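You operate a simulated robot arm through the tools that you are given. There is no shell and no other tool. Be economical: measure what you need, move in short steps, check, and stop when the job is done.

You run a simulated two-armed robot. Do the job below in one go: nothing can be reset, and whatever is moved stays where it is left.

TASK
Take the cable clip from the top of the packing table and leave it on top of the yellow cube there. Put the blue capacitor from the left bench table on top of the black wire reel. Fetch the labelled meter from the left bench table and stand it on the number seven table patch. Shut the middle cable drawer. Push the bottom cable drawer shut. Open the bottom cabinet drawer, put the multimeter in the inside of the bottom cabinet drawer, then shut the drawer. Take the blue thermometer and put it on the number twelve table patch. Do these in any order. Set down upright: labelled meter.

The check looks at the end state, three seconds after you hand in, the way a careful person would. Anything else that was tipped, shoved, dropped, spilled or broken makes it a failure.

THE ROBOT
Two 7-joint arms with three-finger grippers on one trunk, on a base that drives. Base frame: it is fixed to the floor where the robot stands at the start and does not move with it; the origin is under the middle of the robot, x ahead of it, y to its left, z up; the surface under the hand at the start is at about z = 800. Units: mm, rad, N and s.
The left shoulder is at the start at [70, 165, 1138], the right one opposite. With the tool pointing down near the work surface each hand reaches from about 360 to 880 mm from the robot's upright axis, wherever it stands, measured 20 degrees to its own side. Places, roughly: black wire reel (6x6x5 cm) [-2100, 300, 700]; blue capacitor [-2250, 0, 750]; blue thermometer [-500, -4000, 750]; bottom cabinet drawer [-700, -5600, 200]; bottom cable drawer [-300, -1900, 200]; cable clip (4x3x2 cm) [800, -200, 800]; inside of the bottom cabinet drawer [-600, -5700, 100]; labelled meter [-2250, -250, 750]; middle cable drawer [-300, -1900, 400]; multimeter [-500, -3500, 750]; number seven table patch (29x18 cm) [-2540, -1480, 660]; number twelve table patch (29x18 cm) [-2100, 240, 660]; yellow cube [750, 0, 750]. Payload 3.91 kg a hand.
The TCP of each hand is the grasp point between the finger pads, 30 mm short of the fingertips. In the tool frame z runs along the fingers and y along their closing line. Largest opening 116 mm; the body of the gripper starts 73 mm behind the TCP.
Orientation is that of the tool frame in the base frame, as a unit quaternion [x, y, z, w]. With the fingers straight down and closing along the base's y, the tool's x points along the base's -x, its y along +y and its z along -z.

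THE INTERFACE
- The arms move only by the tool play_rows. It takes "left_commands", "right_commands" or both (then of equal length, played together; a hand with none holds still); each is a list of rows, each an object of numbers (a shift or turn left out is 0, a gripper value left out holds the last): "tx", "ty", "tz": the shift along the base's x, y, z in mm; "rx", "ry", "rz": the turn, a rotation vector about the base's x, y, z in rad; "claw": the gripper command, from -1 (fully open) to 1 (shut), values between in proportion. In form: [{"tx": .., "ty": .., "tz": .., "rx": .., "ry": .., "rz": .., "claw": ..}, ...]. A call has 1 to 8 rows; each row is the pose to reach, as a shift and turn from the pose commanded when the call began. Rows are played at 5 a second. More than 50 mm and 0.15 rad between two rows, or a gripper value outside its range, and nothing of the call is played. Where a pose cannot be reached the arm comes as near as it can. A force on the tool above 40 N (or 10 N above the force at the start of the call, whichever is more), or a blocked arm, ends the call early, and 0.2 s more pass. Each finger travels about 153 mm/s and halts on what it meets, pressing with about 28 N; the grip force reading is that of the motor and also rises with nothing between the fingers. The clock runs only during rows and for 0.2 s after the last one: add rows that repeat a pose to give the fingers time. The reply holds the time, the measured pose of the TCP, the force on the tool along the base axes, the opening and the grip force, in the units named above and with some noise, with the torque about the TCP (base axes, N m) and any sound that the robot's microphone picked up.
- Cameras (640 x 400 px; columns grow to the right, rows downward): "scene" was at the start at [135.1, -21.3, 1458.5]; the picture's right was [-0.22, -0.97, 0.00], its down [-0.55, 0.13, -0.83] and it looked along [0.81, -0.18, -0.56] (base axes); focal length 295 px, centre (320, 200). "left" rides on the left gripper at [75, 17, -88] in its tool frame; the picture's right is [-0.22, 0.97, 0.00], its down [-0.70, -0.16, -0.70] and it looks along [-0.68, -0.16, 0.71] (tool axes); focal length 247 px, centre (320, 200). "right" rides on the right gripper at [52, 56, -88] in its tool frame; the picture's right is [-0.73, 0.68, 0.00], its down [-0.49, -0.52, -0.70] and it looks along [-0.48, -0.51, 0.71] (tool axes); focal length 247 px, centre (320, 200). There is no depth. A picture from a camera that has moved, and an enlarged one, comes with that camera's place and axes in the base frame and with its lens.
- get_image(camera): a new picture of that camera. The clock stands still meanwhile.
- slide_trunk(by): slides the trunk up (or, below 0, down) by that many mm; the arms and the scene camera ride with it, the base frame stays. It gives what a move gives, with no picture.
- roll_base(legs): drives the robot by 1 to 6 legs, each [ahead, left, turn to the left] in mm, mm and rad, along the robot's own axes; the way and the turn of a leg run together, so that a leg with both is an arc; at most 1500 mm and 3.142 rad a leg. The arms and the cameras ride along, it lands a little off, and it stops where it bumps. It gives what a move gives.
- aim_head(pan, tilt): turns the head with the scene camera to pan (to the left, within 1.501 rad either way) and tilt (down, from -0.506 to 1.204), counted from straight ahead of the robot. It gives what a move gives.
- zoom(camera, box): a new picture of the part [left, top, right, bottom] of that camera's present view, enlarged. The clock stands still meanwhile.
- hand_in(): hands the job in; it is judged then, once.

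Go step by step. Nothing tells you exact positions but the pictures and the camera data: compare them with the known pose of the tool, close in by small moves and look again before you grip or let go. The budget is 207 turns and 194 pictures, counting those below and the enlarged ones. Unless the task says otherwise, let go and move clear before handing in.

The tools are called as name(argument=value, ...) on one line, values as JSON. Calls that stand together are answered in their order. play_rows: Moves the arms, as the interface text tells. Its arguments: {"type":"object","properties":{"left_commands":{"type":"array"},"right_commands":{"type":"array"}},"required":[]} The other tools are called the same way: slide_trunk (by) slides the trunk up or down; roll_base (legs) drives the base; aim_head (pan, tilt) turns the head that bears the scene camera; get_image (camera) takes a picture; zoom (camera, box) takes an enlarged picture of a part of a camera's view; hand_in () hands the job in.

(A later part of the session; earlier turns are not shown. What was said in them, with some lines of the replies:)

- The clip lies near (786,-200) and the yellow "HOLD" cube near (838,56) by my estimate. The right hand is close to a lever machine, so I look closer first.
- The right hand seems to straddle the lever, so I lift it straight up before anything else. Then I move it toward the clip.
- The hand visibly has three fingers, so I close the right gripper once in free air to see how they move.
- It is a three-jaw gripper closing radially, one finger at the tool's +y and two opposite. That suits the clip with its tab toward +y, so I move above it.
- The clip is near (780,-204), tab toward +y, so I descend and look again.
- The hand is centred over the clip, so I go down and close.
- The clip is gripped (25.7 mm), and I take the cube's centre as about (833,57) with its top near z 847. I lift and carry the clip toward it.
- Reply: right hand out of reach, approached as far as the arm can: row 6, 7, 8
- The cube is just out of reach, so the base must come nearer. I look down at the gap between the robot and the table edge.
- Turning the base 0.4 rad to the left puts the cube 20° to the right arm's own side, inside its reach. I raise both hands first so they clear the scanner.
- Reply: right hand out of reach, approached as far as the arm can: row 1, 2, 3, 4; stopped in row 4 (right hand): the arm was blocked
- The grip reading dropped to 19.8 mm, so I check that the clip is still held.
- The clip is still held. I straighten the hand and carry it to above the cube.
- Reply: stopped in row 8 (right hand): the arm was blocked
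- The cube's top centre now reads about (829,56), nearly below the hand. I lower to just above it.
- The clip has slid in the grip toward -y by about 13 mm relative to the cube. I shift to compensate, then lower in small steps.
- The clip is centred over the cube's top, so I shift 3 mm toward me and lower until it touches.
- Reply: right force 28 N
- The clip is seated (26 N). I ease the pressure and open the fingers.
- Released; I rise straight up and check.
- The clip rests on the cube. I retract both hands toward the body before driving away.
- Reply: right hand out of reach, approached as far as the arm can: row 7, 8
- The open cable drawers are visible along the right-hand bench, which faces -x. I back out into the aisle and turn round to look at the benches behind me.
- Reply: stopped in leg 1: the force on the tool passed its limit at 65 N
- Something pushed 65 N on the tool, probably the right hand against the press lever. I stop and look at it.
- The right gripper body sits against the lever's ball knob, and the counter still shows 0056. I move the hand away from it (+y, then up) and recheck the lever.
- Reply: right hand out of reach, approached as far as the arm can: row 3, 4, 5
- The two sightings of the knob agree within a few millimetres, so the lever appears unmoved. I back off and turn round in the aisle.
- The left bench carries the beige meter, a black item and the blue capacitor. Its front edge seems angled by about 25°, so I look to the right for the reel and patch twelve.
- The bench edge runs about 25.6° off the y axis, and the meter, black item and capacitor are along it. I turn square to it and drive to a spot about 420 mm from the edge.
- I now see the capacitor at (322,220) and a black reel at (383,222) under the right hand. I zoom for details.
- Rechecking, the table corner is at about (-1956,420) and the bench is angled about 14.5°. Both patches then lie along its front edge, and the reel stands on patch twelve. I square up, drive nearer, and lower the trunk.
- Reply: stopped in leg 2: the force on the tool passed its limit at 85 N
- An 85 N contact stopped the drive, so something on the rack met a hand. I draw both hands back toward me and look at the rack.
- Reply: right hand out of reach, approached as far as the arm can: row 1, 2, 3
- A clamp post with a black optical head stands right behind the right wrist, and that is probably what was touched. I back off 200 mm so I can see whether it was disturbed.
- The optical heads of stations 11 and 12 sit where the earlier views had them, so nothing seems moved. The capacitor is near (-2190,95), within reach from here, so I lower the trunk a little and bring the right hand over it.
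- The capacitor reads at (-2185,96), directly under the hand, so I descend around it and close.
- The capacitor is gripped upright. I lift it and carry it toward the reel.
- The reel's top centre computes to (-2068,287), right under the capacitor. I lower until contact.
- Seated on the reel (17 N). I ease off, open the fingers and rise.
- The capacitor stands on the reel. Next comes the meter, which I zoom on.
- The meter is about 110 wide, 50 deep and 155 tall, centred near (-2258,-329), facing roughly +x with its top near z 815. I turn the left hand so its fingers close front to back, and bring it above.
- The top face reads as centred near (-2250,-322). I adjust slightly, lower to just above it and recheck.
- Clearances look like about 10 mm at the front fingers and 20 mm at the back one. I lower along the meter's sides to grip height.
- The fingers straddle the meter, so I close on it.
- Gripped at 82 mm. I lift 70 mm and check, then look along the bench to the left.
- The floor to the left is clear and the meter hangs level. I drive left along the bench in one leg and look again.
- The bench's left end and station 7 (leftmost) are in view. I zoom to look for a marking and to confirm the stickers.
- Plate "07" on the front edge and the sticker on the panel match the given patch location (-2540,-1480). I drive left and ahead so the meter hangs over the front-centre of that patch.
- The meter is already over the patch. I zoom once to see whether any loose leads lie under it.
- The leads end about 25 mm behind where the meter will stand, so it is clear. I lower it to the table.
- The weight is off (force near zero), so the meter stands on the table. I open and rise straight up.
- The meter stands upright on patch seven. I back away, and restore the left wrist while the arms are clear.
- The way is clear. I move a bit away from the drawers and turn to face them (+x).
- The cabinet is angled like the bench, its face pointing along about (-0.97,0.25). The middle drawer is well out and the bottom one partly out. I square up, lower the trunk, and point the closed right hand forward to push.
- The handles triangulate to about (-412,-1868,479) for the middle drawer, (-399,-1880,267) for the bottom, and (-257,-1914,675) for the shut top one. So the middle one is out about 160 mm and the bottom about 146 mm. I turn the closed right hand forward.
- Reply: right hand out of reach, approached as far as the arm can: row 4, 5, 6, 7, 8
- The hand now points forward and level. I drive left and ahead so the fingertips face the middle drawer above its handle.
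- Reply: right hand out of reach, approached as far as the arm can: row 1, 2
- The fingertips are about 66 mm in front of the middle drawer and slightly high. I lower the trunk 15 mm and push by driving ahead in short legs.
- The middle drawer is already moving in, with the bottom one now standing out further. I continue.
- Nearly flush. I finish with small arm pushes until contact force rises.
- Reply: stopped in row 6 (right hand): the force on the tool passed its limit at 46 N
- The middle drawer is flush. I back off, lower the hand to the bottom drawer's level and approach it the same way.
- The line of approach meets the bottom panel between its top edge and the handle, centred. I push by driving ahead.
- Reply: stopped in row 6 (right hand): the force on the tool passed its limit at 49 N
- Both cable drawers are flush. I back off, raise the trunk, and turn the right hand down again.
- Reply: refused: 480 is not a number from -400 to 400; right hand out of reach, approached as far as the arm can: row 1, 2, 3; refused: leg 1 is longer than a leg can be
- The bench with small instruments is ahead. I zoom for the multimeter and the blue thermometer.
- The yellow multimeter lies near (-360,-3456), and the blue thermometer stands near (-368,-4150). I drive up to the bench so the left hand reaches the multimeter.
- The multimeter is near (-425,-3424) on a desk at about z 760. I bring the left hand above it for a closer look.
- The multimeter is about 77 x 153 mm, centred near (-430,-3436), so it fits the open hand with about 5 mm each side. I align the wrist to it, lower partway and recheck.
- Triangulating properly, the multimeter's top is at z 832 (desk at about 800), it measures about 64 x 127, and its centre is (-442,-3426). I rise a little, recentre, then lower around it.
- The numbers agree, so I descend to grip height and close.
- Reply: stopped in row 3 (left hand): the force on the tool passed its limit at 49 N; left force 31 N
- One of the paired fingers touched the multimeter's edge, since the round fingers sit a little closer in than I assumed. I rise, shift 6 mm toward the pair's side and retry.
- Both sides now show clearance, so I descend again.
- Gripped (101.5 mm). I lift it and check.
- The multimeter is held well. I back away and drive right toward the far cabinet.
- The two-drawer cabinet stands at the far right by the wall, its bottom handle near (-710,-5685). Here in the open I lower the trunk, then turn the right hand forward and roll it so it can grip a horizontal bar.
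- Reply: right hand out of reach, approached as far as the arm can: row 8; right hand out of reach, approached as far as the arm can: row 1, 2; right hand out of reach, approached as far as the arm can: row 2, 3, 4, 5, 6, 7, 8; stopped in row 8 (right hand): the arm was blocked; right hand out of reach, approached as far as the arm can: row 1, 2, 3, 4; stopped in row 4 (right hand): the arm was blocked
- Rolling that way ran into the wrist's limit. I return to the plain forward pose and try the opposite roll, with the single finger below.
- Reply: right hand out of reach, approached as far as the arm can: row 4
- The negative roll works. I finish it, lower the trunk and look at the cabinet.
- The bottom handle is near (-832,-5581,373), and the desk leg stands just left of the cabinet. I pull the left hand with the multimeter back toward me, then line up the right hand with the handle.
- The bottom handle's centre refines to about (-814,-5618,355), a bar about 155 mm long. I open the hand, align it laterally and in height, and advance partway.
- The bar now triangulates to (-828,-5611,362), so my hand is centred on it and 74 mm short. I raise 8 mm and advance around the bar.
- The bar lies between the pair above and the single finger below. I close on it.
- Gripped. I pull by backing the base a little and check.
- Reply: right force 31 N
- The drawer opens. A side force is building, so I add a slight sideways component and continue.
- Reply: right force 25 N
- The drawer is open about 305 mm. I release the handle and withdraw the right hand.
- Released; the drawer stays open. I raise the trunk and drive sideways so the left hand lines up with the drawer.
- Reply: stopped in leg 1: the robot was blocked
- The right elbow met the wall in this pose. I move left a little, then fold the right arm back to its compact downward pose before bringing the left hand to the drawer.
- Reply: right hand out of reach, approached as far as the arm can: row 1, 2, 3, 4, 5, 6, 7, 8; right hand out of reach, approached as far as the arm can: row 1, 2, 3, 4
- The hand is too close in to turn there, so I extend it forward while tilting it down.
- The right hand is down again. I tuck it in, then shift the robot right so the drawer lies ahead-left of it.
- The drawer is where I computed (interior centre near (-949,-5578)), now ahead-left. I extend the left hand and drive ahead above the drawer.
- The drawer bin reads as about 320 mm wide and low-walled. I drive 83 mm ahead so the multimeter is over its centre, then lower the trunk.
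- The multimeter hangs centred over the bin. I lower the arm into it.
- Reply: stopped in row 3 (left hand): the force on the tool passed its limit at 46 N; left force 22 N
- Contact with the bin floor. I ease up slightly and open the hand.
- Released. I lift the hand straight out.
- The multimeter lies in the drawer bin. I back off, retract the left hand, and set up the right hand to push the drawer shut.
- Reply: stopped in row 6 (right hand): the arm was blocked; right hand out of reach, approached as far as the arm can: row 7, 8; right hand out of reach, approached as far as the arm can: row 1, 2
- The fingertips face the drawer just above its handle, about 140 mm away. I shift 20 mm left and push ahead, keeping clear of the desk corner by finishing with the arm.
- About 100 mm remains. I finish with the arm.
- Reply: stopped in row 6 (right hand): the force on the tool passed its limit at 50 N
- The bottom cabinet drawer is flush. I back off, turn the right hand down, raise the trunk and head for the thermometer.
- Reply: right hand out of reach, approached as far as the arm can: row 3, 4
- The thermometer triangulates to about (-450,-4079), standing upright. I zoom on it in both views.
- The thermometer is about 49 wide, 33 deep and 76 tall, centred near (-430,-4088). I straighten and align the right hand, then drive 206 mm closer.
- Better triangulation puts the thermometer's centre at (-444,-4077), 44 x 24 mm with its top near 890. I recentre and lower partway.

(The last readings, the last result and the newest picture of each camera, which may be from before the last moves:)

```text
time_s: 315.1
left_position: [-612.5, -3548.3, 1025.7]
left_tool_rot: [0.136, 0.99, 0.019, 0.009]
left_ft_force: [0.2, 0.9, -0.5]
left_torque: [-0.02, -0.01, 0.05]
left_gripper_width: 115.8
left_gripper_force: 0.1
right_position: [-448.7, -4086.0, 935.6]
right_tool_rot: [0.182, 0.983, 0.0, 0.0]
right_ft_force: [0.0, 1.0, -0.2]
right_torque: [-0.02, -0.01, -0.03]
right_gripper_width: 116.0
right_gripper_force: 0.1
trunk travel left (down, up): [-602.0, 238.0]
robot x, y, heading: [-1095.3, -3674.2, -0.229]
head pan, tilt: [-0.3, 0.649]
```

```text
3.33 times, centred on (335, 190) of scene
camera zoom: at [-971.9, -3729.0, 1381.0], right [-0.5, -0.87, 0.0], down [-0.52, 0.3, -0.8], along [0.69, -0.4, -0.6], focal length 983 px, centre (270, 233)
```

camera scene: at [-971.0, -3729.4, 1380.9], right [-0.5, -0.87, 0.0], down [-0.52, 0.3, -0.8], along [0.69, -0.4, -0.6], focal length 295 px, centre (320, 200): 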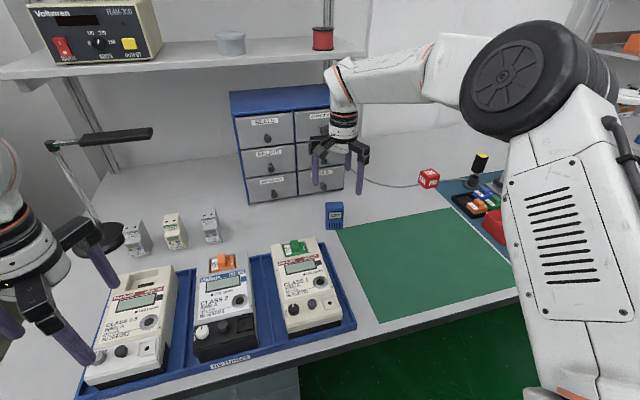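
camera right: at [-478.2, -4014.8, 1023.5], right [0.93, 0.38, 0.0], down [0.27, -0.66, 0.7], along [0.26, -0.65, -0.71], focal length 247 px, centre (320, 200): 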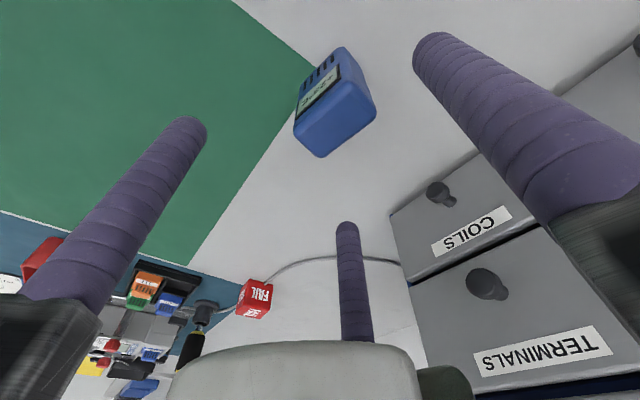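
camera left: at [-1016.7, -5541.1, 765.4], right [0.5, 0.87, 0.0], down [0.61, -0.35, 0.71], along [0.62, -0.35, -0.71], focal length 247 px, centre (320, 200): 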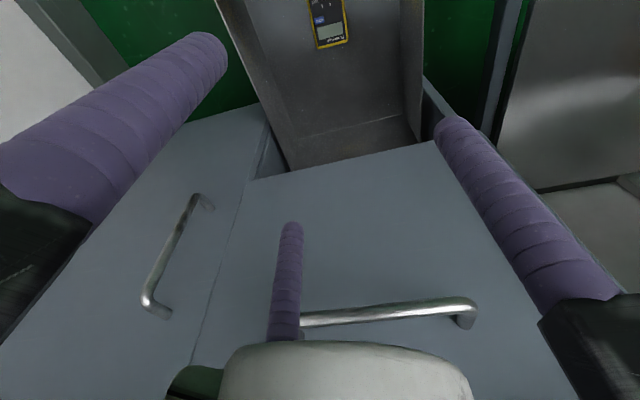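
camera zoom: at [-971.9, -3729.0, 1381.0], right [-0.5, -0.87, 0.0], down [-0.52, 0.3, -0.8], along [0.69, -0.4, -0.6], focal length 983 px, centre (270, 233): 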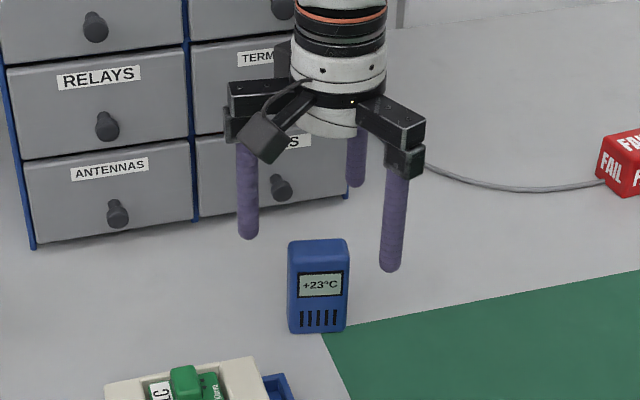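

Centred. I descend to grip height and close.

play_rows(right_commands=[{"tz": -30}, {"tz": -60}, {"tz": -88}, {"tz": -88}, {"tz": -88, "claw": -0.3}, {"tz": -88, "claw": 0.3}, {"tz": -88, "claw": 1}, {"tz": -88, "claw": 1}])

zoom(camera="scene", box=[270, 130, 400, 250])

get_image(camera="right")

```text
time_s: 316.9
left_position: [-612.7, -3548.0, 1024.6]
left_tool_rot: [0.136, 0.991, 0.019, 0.009]
left_ft_force: [0.0, 0.5, -0.4]
left_torque: [0.02, -0.02, 0.01]
left_gripper_width: 116.2
left_gripper_force: 0.0
right_position: [-449.5, -4084.9, 843.1]
right_tool_rot: [0.181, 0.983, 0.0, 0.0]
right_ft_force: [0.2, 0.3, 0.9]
right_torque: [-0.01, -0.02, 0.01]
right_gripper_width: 36.2
right_gripper_force: 28.2
trunk travel left (down, up): [-602.0, 238.0]
robot x, y, heading: [-1091.8, -3669.2, -0.226]
head pan, tilt: [-0.3, 0.649]
```

```text
3.33 times, centred on (335, 190) of scene
camera zoom: at [-971.3, -3729.3, 1380.9], right [-0.5, -0.87, 0.0], down [-0.52, 0.3, -0.8], along [0.69, -0.4, -0.6], focal length 983 px, centre (270, 233)
```

zoom: 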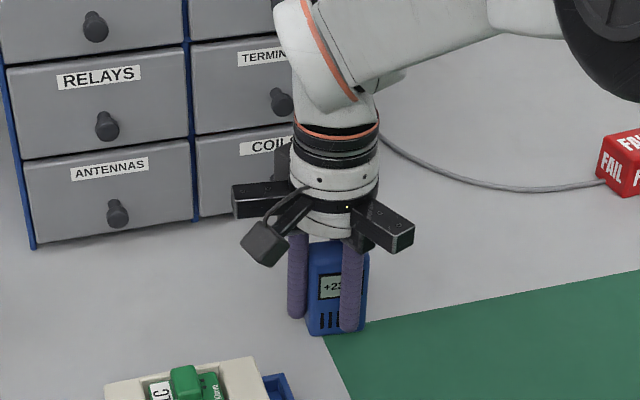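

```text
34 pictures are left
camera right: at [-478.0, -4015.4, 933.2], right [0.93, 0.38, 0.0], down [0.27, -0.66, 0.7], along [0.26, -0.65, -0.72], focal length 247 px, centre (320, 200)
```

right: 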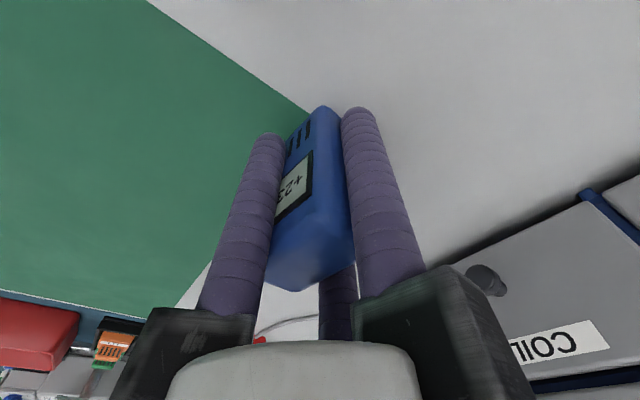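

Gripped with the pair around its right end. I lift and check stability.

play_rows(right_commands=[{"tz": 10}, {"tz": 40}, {"tz": 80}, {"tz": 120}, {"tz": 120}, {"tz": 120}])

get_image(camera="right")

```text
time_s: 318.3
left_position: [-611.5, -3548.8, 1024.7]
left_tool_rot: [0.135, 0.991, 0.02, 0.01]
left_ft_force: [0.3, 0.3, 0.3]
left_torque: [0.05, -0.01, 0.0]
left_gripper_width: 116.1
left_gripper_force: 0.1
right_position: [-449.3, -4086.9, 964.4]
right_tool_rot: [0.181, 0.983, 0.0, 0.0]
right_ft_force: [0.6, -0.4, -0.9]
right_torque: [0.02, -0.02, 0.0]
right_gripper_width: 36.0
right_gripper_force: 28.2
trunk travel left (down, up): [-602.0, 238.0]
robot x, y, heading: [-1094.1, -3672.9, -0.228]
head pan, tilt: [-0.3, 0.649]
```

```text
33 pictures are left
camera right: at [-478.3, -4014.9, 1053.4], right [0.93, 0.38, 0.0], down [0.27, -0.66, 0.7], along [0.26, -0.65, -0.72], focal length 247 px, centre (320, 200)
```

right: 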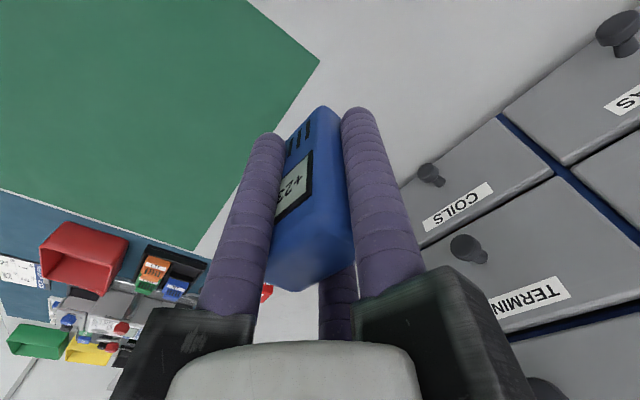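

The thermometer is held firmly. I back off, turn around toward the left bench and drive there.

roll_base(legs=[[-700, 0, 0], [0, 0, 1.56], [0, 0, 1.557]])

aim_head(pan=-1.0, tilt=0.4)

get_image(camera="scene")

```text
time_s: 329.9
left_position: [-2261.8, -3644.4, 1025.2]
left_tool_rot: [0.991, -0.134, -0.009, 0.018]
left_ft_force: [0.4, 0.4, -0.1]
left_torque: [0.05, 0.01, 0.0]
left_gripper_width: 116.0
left_gripper_force: 0.1
right_position: [-2427.8, -3108.7, 965.3]
right_tool_rot: [0.984, -0.18, 0.001, 0.0]
right_ft_force: [0.0, 0.3, 0.4]
right_torque: [-0.01, 0.01, 0.0]
right_gripper_width: 36.2
right_gripper_force: 28.1
trunk travel left (down, up): [-602.0, 238.0]
robot x, y, heading: [-1778.4, -3517.6, 2.919]
head pan, tilt: [-0.3, 0.649]
```

```text
time_s: 331.0
left_position: [-2262.2, -3643.6, 1024.6]
left_tool_rot: [0.991, -0.134, -0.009, 0.02]
left_ft_force: [0.1, 0.3, 0.4]
left_torque: [-0.03, 0.0, -0.03]
left_gripper_width: 116.0
left_gripper_force: 0.1
right_position: [-2427.8, -3108.2, 964.4]
right_tool_rot: [0.984, -0.179, 0.001, 0.0]
right_ft_force: [0.0, -0.5, -2.2]
right_torque: [0.0, 0.02, -0.02]
right_gripper_width: 35.6
right_gripper_force: 28.0
trunk travel left (down, up): [-602.0, 238.0]
robot x, y, heading: [-1783.1, -3515.9, 2.917]
head pan, tilt: [-1.0, 0.4]
```

```text
32 pictures are left
camera scene: at [-1863.6, -3421.7, 1403.4], right [0.94, 0.34, 0.0], down [0.13, -0.37, -0.92], along [-0.32, 0.87, -0.39], focal length 295 px, centre (320, 200)
```

scene: 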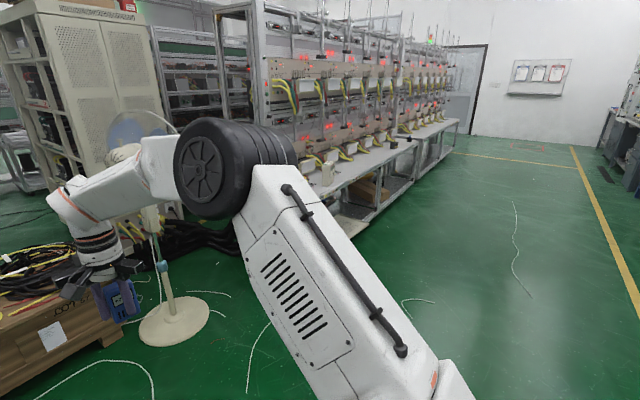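

The way along the bench is clear. I drive sideways to the bench's far end.

roll_base(legs=[[0, -1450, 0], [0, -1450, 0]])

get_image(camera="right")

```text
time_s: 344.7
left_position: [-1677.0, -870.4, 1024.0]
left_tool_rot: [0.992, -0.124, -0.009, 0.019]
left_ft_force: [0.1, 0.4, 0.3]
left_torque: [0.03, 0.04, 0.03]
left_gripper_width: 116.1
left_gripper_force: 0.1
right_position: [-1853.3, -337.8, 964.7]
right_tool_rot: [0.986, -0.169, 0.001, 0.0]
right_ft_force: [0.7, 0.0, -0.5]
right_torque: [0.01, -0.01, 0.0]
right_gripper_width: 36.0
right_gripper_force: 28.2
trunk travel left (down, up): [-602.0, 238.0]
robot x, y, heading: [-1198.3, -730.3, 2.94]
head pan, tilt: [-1.0, 0.4]
```

```text
31 pictures are left
camera right: at [-1822.9, -407.7, 1053.0], right [-0.92, -0.4, 0.0], down [-0.28, 0.66, 0.7], along [-0.28, 0.64, -0.72], focal length 247 px, centre (320, 200)
```

right: 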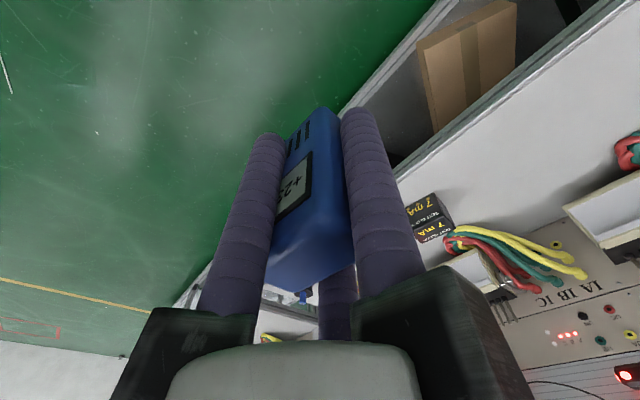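

roll_base(legs=[[0, 0, -0.05], [0, -386, 0], [230, 0, 0]])

slide_trunk(by=-80)

aim_head(pan=-0.3, tilt=0.7)

get_image(camera="scene")

```text
time_s: 348.9
left_position: [-1804.2, -420.6, 1024.1]
left_tool_rot: [0.989, -0.145, -0.009, 0.02]
left_ft_force: [0.2, -0.2, -0.5]
left_torque: [-0.02, 0.03, 0.0]
left_gripper_width: 115.9
left_gripper_force: 0.0
right_position: [-1957.1, 117.9, 964.3]
right_tool_rot: [0.982, -0.191, 0.001, 0.0]
right_ft_force: [-0.9, -0.1, -1.5]
right_torque: [-0.02, -0.01, 0.03]
right_gripper_width: 35.9
right_gripper_force: 27.7
trunk travel left (down, up): [-602.0, 238.0]
robot x, y, heading: [-1323.8, -301.6, 2.898]
head pan, tilt: [-1.0, 0.4]
```

```text
time_s: 350.0
left_position: [-1804.1, -420.2, 945.1]
left_tool_rot: [0.989, -0.144, -0.009, 0.019]
left_ft_force: [-0.4, -0.5, -0.1]
left_torque: [0.0, 0.03, -0.02]
left_gripper_width: 116.1
left_gripper_force: 0.0
right_position: [-1956.3, 118.5, 885.3]
right_tool_rot: [0.982, -0.19, 0.0, 0.0]
right_ft_force: [-0.3, -0.2, -1.4]
right_torque: [0.0, -0.01, 0.01]
right_gripper_width: 36.1
right_gripper_force: 28.0
trunk travel left (down, up): [-522.0, 318.0]
robot x, y, heading: [-1316.5, -302.8, 2.898]
head pan, tilt: [-1.0, 0.4]
```

```text
time_s: 351.1
left_position: [-1805.3, -421.8, 943.8]
left_tool_rot: [0.989, -0.144, -0.01, 0.02]
left_ft_force: [0.2, 0.3, -0.7]
left_torque: [-0.01, 0.0, 0.01]
left_gripper_width: 116.1
left_gripper_force: 0.0
right_position: [-1956.9, 119.8, 885.2]
right_tool_rot: [0.982, -0.191, 0.001, 0.0]
right_ft_force: [-0.8, 0.1, -1.3]
right_torque: [-0.02, -0.01, 0.0]
right_gripper_width: 35.6
right_gripper_force: 27.7
trunk travel left (down, up): [-522.0, 318.0]
robot x, y, heading: [-1319.1, -303.9, 2.896]
head pan, tilt: [-0.3, 0.7]
```

```text
30 pictures are left
camera scene: at [-1443.3, -250.8, 1296.6], right [0.52, 0.86, 0.0], down [0.55, -0.33, -0.77], along [-0.65, 0.4, -0.64], focal length 295 px, centre (320, 200)
```

scene: 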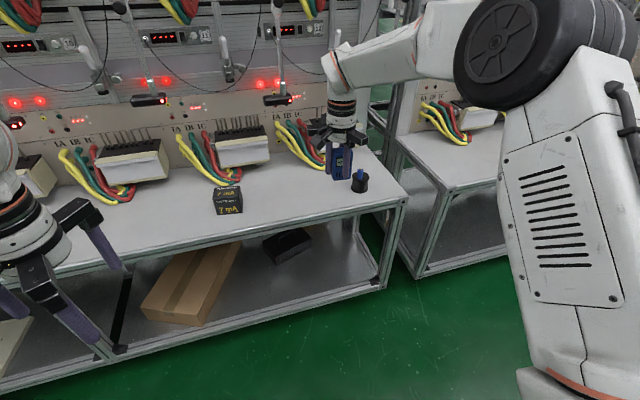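

The thermometer hangs near the patch. I drive 150 mm ahead so it comes over patch twelve's left half, beside the reel.

roll_base(legs=[[150, 0, 0]])

get_image(camera="scene")

get_image(camera="right")

```text
time_s: 352.5
left_position: [-1953.4, -383.8, 944.1]
left_tool_rot: [0.989, -0.144, -0.009, 0.02]
left_ft_force: [0.4, -0.1, 0.1]
left_torque: [-0.03, 0.0, 0.0]
left_gripper_width: 116.1
left_gripper_force: 0.0
right_position: [-2106.0, 154.5, 883.8]
right_tool_rot: [0.982, -0.19, 0.001, 0.001]
right_ft_force: [-0.6, 0.7, -1.3]
right_torque: [0.02, -0.04, 0.0]
right_gripper_width: 36.0
right_gripper_force: 27.9
trunk travel left (down, up): [-522.0, 318.0]
robot x, y, heading: [-1468.9, -271.2, 2.894]
head pan, tilt: [-0.3, 0.7]
```

```text
29 pictures are left
camera scene: at [-1592.3, -214.1, 1296.5], right [0.52, 0.86, 0.0], down [0.55, -0.33, -0.76], along [-0.65, 0.39, -0.64], focal length 295 px, centre (320, 200)
```

scene: 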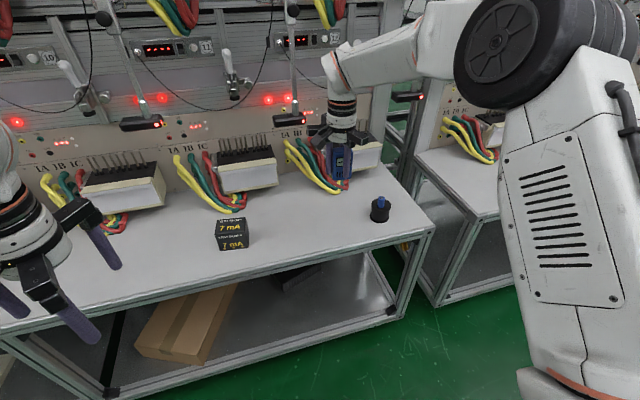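

```text
28 pictures are left
camera right: at [-2078.9, 83.4, 972.5], right [-0.93, -0.36, 0.0], down [-0.26, 0.67, 0.7], along [-0.25, 0.65, -0.72], focal length 247 px, centre (320, 200)
```

right: 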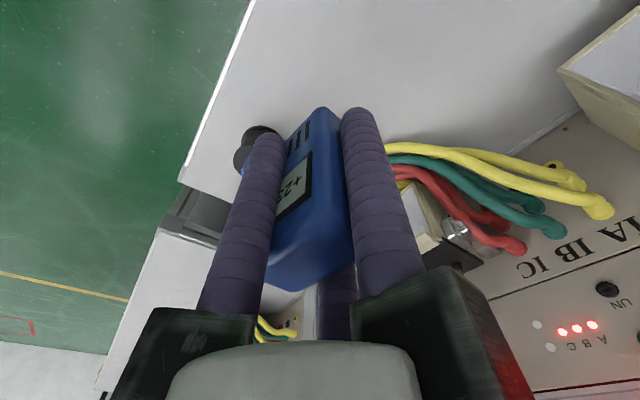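

play_rows(right_commands=[{"tx": -4, "ty": 11, "tz": -30}, {"tx": -8, "ty": 22, "tz": -60}, {"tx": -8, "ty": 22, "tz": -95}, {"tx": -8, "ty": 22, "tz": -130}, {"tx": -8, "ty": 22, "tz": -155}, {"tx": -8, "ty": 22, "tz": -165}, {"tx": -8, "ty": 22, "tz": -165}])

zoom(camera="scene", box=[290, 120, 450, 260])

```text
time_s: 354.1
left_position: [-1952.8, -383.2, 944.1]
left_tool_rot: [0.989, -0.144, -0.01, 0.02]
left_ft_force: [-0.1, 0.2, -0.6]
left_torque: [0.0, 0.02, 0.0]
left_gripper_width: 116.0
left_gripper_force: 0.1
right_position: [-2113.9, 176.9, 719.5]
right_tool_rot: [0.982, -0.19, 0.001, 0.001]
right_ft_force: [0.4, 0.2, -0.9]
right_torque: [0.01, -0.01, -0.01]
right_gripper_width: 35.6
right_gripper_force: 27.7
trunk travel left (down, up): [-522.0, 318.0]
robot x, y, heading: [-1470.7, -270.9, 2.908]
head pan, tilt: [-0.3, 0.7]
```

```text
2.86 times, centred on (370, 190) of scene
camera zoom: at [-1591.3, -214.3, 1296.6], right [0.52, 0.86, 0.0], down [0.55, -0.33, -0.76], along [-0.65, 0.4, -0.64], focal length 843 px, centre (177, 229)
```

zoom: 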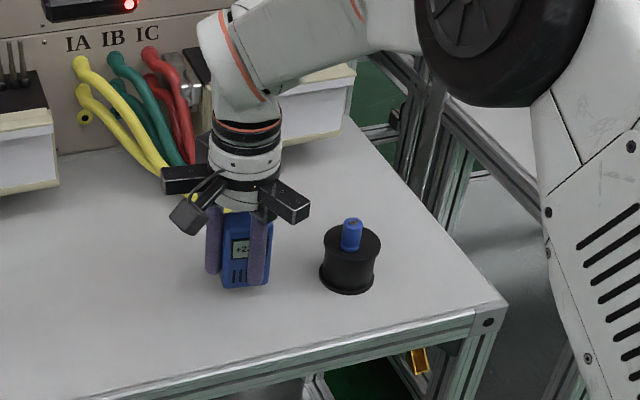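

The thermometer is just above the table, clear of the reel. I lower until contact.

play_rows(right_commands=[{"tz": -6}, {"tz": -11}, {"tz": -14}, {"tz": -16}, {"tz": -18}, {"tz": -20}, {"tz": -22}])

zoom(camera="scene", box=[310, 160, 430, 260])

```text
time_s: 355.7
left_position: [-1950.9, -386.2, 945.6]
left_tool_rot: [0.989, -0.144, -0.011, 0.019]
left_ft_force: [-0.5, 0.4, -0.2]
left_torque: [0.0, 0.01, 0.01]
left_gripper_width: 115.9
left_gripper_force: 0.1
right_position: [-2112.9, 177.5, 700.5]
right_tool_rot: [0.982, -0.189, -0.004, 0.0]
right_ft_force: [-4.1, 2.1, 27.6]
right_torque: [0.33, -0.29, 0.04]
right_gripper_width: 36.4
right_gripper_force: 27.8
trunk travel left (down, up): [-522.0, 318.0]
robot x, y, heading: [-1469.3, -270.0, 2.892]
head pan, tilt: [-0.3, 0.7]
```

```text
4.00 times, centred on (370, 210) of scene
camera zoom: at [-1589.1, -216.3, 1297.2], right [0.52, 0.86, 0.0], down [0.55, -0.33, -0.77], along [-0.66, 0.4, -0.64], focal length 1180 px, centre (120, 160)
```

zoom: 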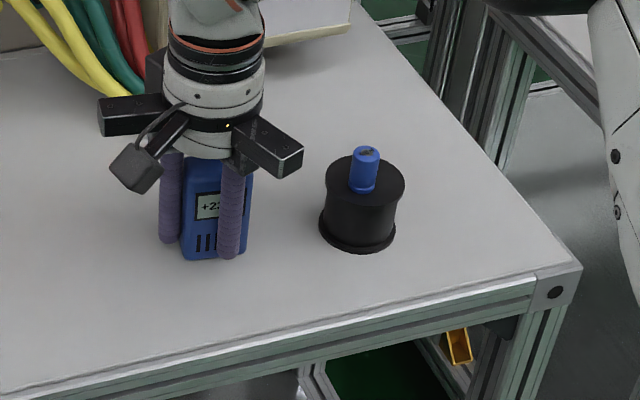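

Touching (27 N). I ease up, open and rise.

play_rows(right_commands=[{"tz": 3}, {"tz": 3}, {"tz": 3, "claw": 0.4}, {"tz": 3, "claw": 0.0}, {"tz": 3, "claw": -0.2}, {"tz": 30, "claw": -0.2}, {"tz": 75}, {"tz": 120}])

play_rows(right_commands=[{"tz": 40}, {"tz": 80}, {"tz": 110}])

zoom(camera="scene", box=[310, 140, 450, 260])

```text
time_s: 357.5
left_position: [-1951.1, -385.8, 945.3]
left_tool_rot: [0.989, -0.145, -0.01, 0.021]
left_ft_force: [0.0, -0.3, 0.0]
left_torque: [0.02, 0.01, 0.06]
left_gripper_width: 116.1
left_gripper_force: 0.0
right_position: [-2111.6, 179.6, 816.2]
right_tool_rot: [0.982, -0.19, 0.001, 0.0]
right_ft_force: [0.5, 0.8, -0.4]
right_torque: [-0.01, 0.0, 0.01]
right_gripper_width: 69.6
right_gripper_force: 0.1
trunk travel left (down, up): [-522.0, 318.0]
robot x, y, heading: [-1466.5, -274.2, 2.901]
head pan, tilt: [-0.3, 0.7]
```

```text
time_s: 358.3
left_position: [-1950.9, -385.2, 944.3]
left_tool_rot: [0.989, -0.143, -0.01, 0.02]
left_ft_force: [-0.7, 0.5, -0.3]
left_torque: [-0.01, 0.04, -0.01]
left_gripper_width: 115.8
left_gripper_force: 0.1
right_position: [-2113.8, 177.2, 928.1]
right_tool_rot: [0.982, -0.19, 0.001, 0.001]
right_ft_force: [-0.3, 0.5, -0.6]
right_torque: [0.01, 0.02, 0.01]
right_gripper_width: 69.8
right_gripper_force: 0.0
trunk travel left (down, up): [-522.0, 318.0]
robot x, y, heading: [-1469.7, -267.7, 2.9]
head pan, tilt: [-0.3, 0.7]
```

```text
3.33 times, centred on (380, 200) of scene
camera zoom: at [-1590.5, -214.5, 1296.6], right [0.52, 0.86, 0.0], down [0.55, -0.33, -0.77], along [-0.66, 0.4, -0.64], focal length 983 px, centre (120, 200)
```

zoom: 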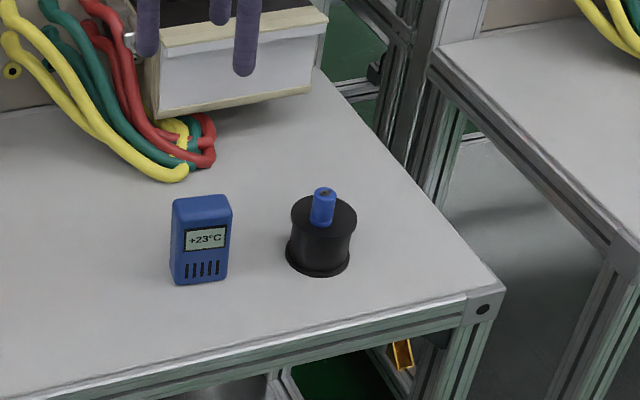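

The thermometer stands on patch twelve, and the capacitor is still on the reel. I back away and take a last look along the bench.

roll_base(legs=[[-350, 0, 0]])

aim_head(pan=0.5, tilt=0.4)

get_image(camera="scene")

```text
time_s: 360.6
left_position: [-1612.6, -469.6, 944.3]
left_tool_rot: [0.989, -0.143, -0.009, 0.02]
left_ft_force: [0.0, -0.3, 0.2]
left_torque: [-0.03, 0.04, 0.04]
left_gripper_width: 115.8
left_gripper_force: 0.1
right_position: [-1775.2, 91.8, 926.9]
right_tool_rot: [0.982, -0.189, 0.001, 0.0]
right_ft_force: [-0.9, -0.4, 0.1]
right_torque: [0.0, 0.04, 0.01]
right_gripper_width: 69.6
right_gripper_force: 0.2
trunk travel left (down, up): [-522.0, 318.0]
robot x, y, heading: [-1127.3, -352.6, 2.896]
head pan, tilt: [-0.3, 0.7]
```

```text
time_s: 361.7
left_position: [-1612.3, -467.6, 943.6]
left_tool_rot: [0.989, -0.143, -0.01, 0.02]
left_ft_force: [0.4, 0.7, 0.4]
left_torque: [0.02, -0.01, 0.03]
left_gripper_width: 116.3
left_gripper_force: 0.0
right_position: [-1775.1, 93.1, 926.2]
right_tool_rot: [0.982, -0.189, 0.001, 0.0]
right_ft_force: [-0.2, 0.3, 0.3]
right_torque: [0.04, 0.03, -0.01]
right_gripper_width: 69.6
right_gripper_force: 0.1
trunk travel left (down, up): [-522.0, 318.0]
robot x, y, heading: [-1129.5, -351.8, 2.904]
head pan, tilt: [0.499, 0.4]
```

```text
24 pictures are left
camera scene: at [-1269.2, -365.4, 1323.4], right [-0.25, 0.97, 0.0], down [0.38, 0.1, -0.92], along [-0.89, -0.23, -0.39], focal length 295 px, centre (320, 200)
```

scene: 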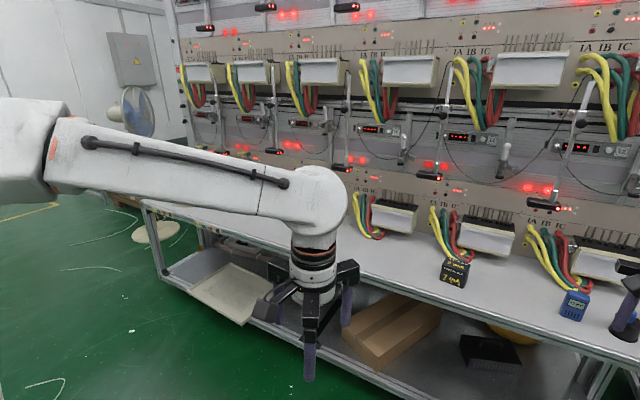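

All tasks are done as far as I can see, and both hands are empty and clear. I hand in.

hand_in()

```text
The job is handed in.
```

I completed all seven tasks and handed the job in; the result of the check hasn't come back.

- **Cable clip:** on top of the yellow cube.
- **Blue capacitor:** on the black wire reel.
- **Labelled meter:** upright on patch seven.
- **Cable drawers:** middle and bottom pushed shut.
- **Multimeter:** inside the bottom cabinet drawer, which is shut again.
- **Blue thermometer:** standing on patch twelve, beside the reel.

Neither patch is marked on the table, so I placed the meter and thermometer by the given coordinates.

There were a few unplanned contacts along the way:

- **Press lever:** the right hand bumped its knob with 65 N. The knob's position afterwards matched an earlier view.
- **Test rack:** something there was touched with 85 N, probably the station 12 post. It looked undisturbed.
- **Multimeter:** a finger pressed on its edge with 49 N before I got the grip.
- **Wall by the cabinet:** the robot was stopped there, most likely by the right elbow.
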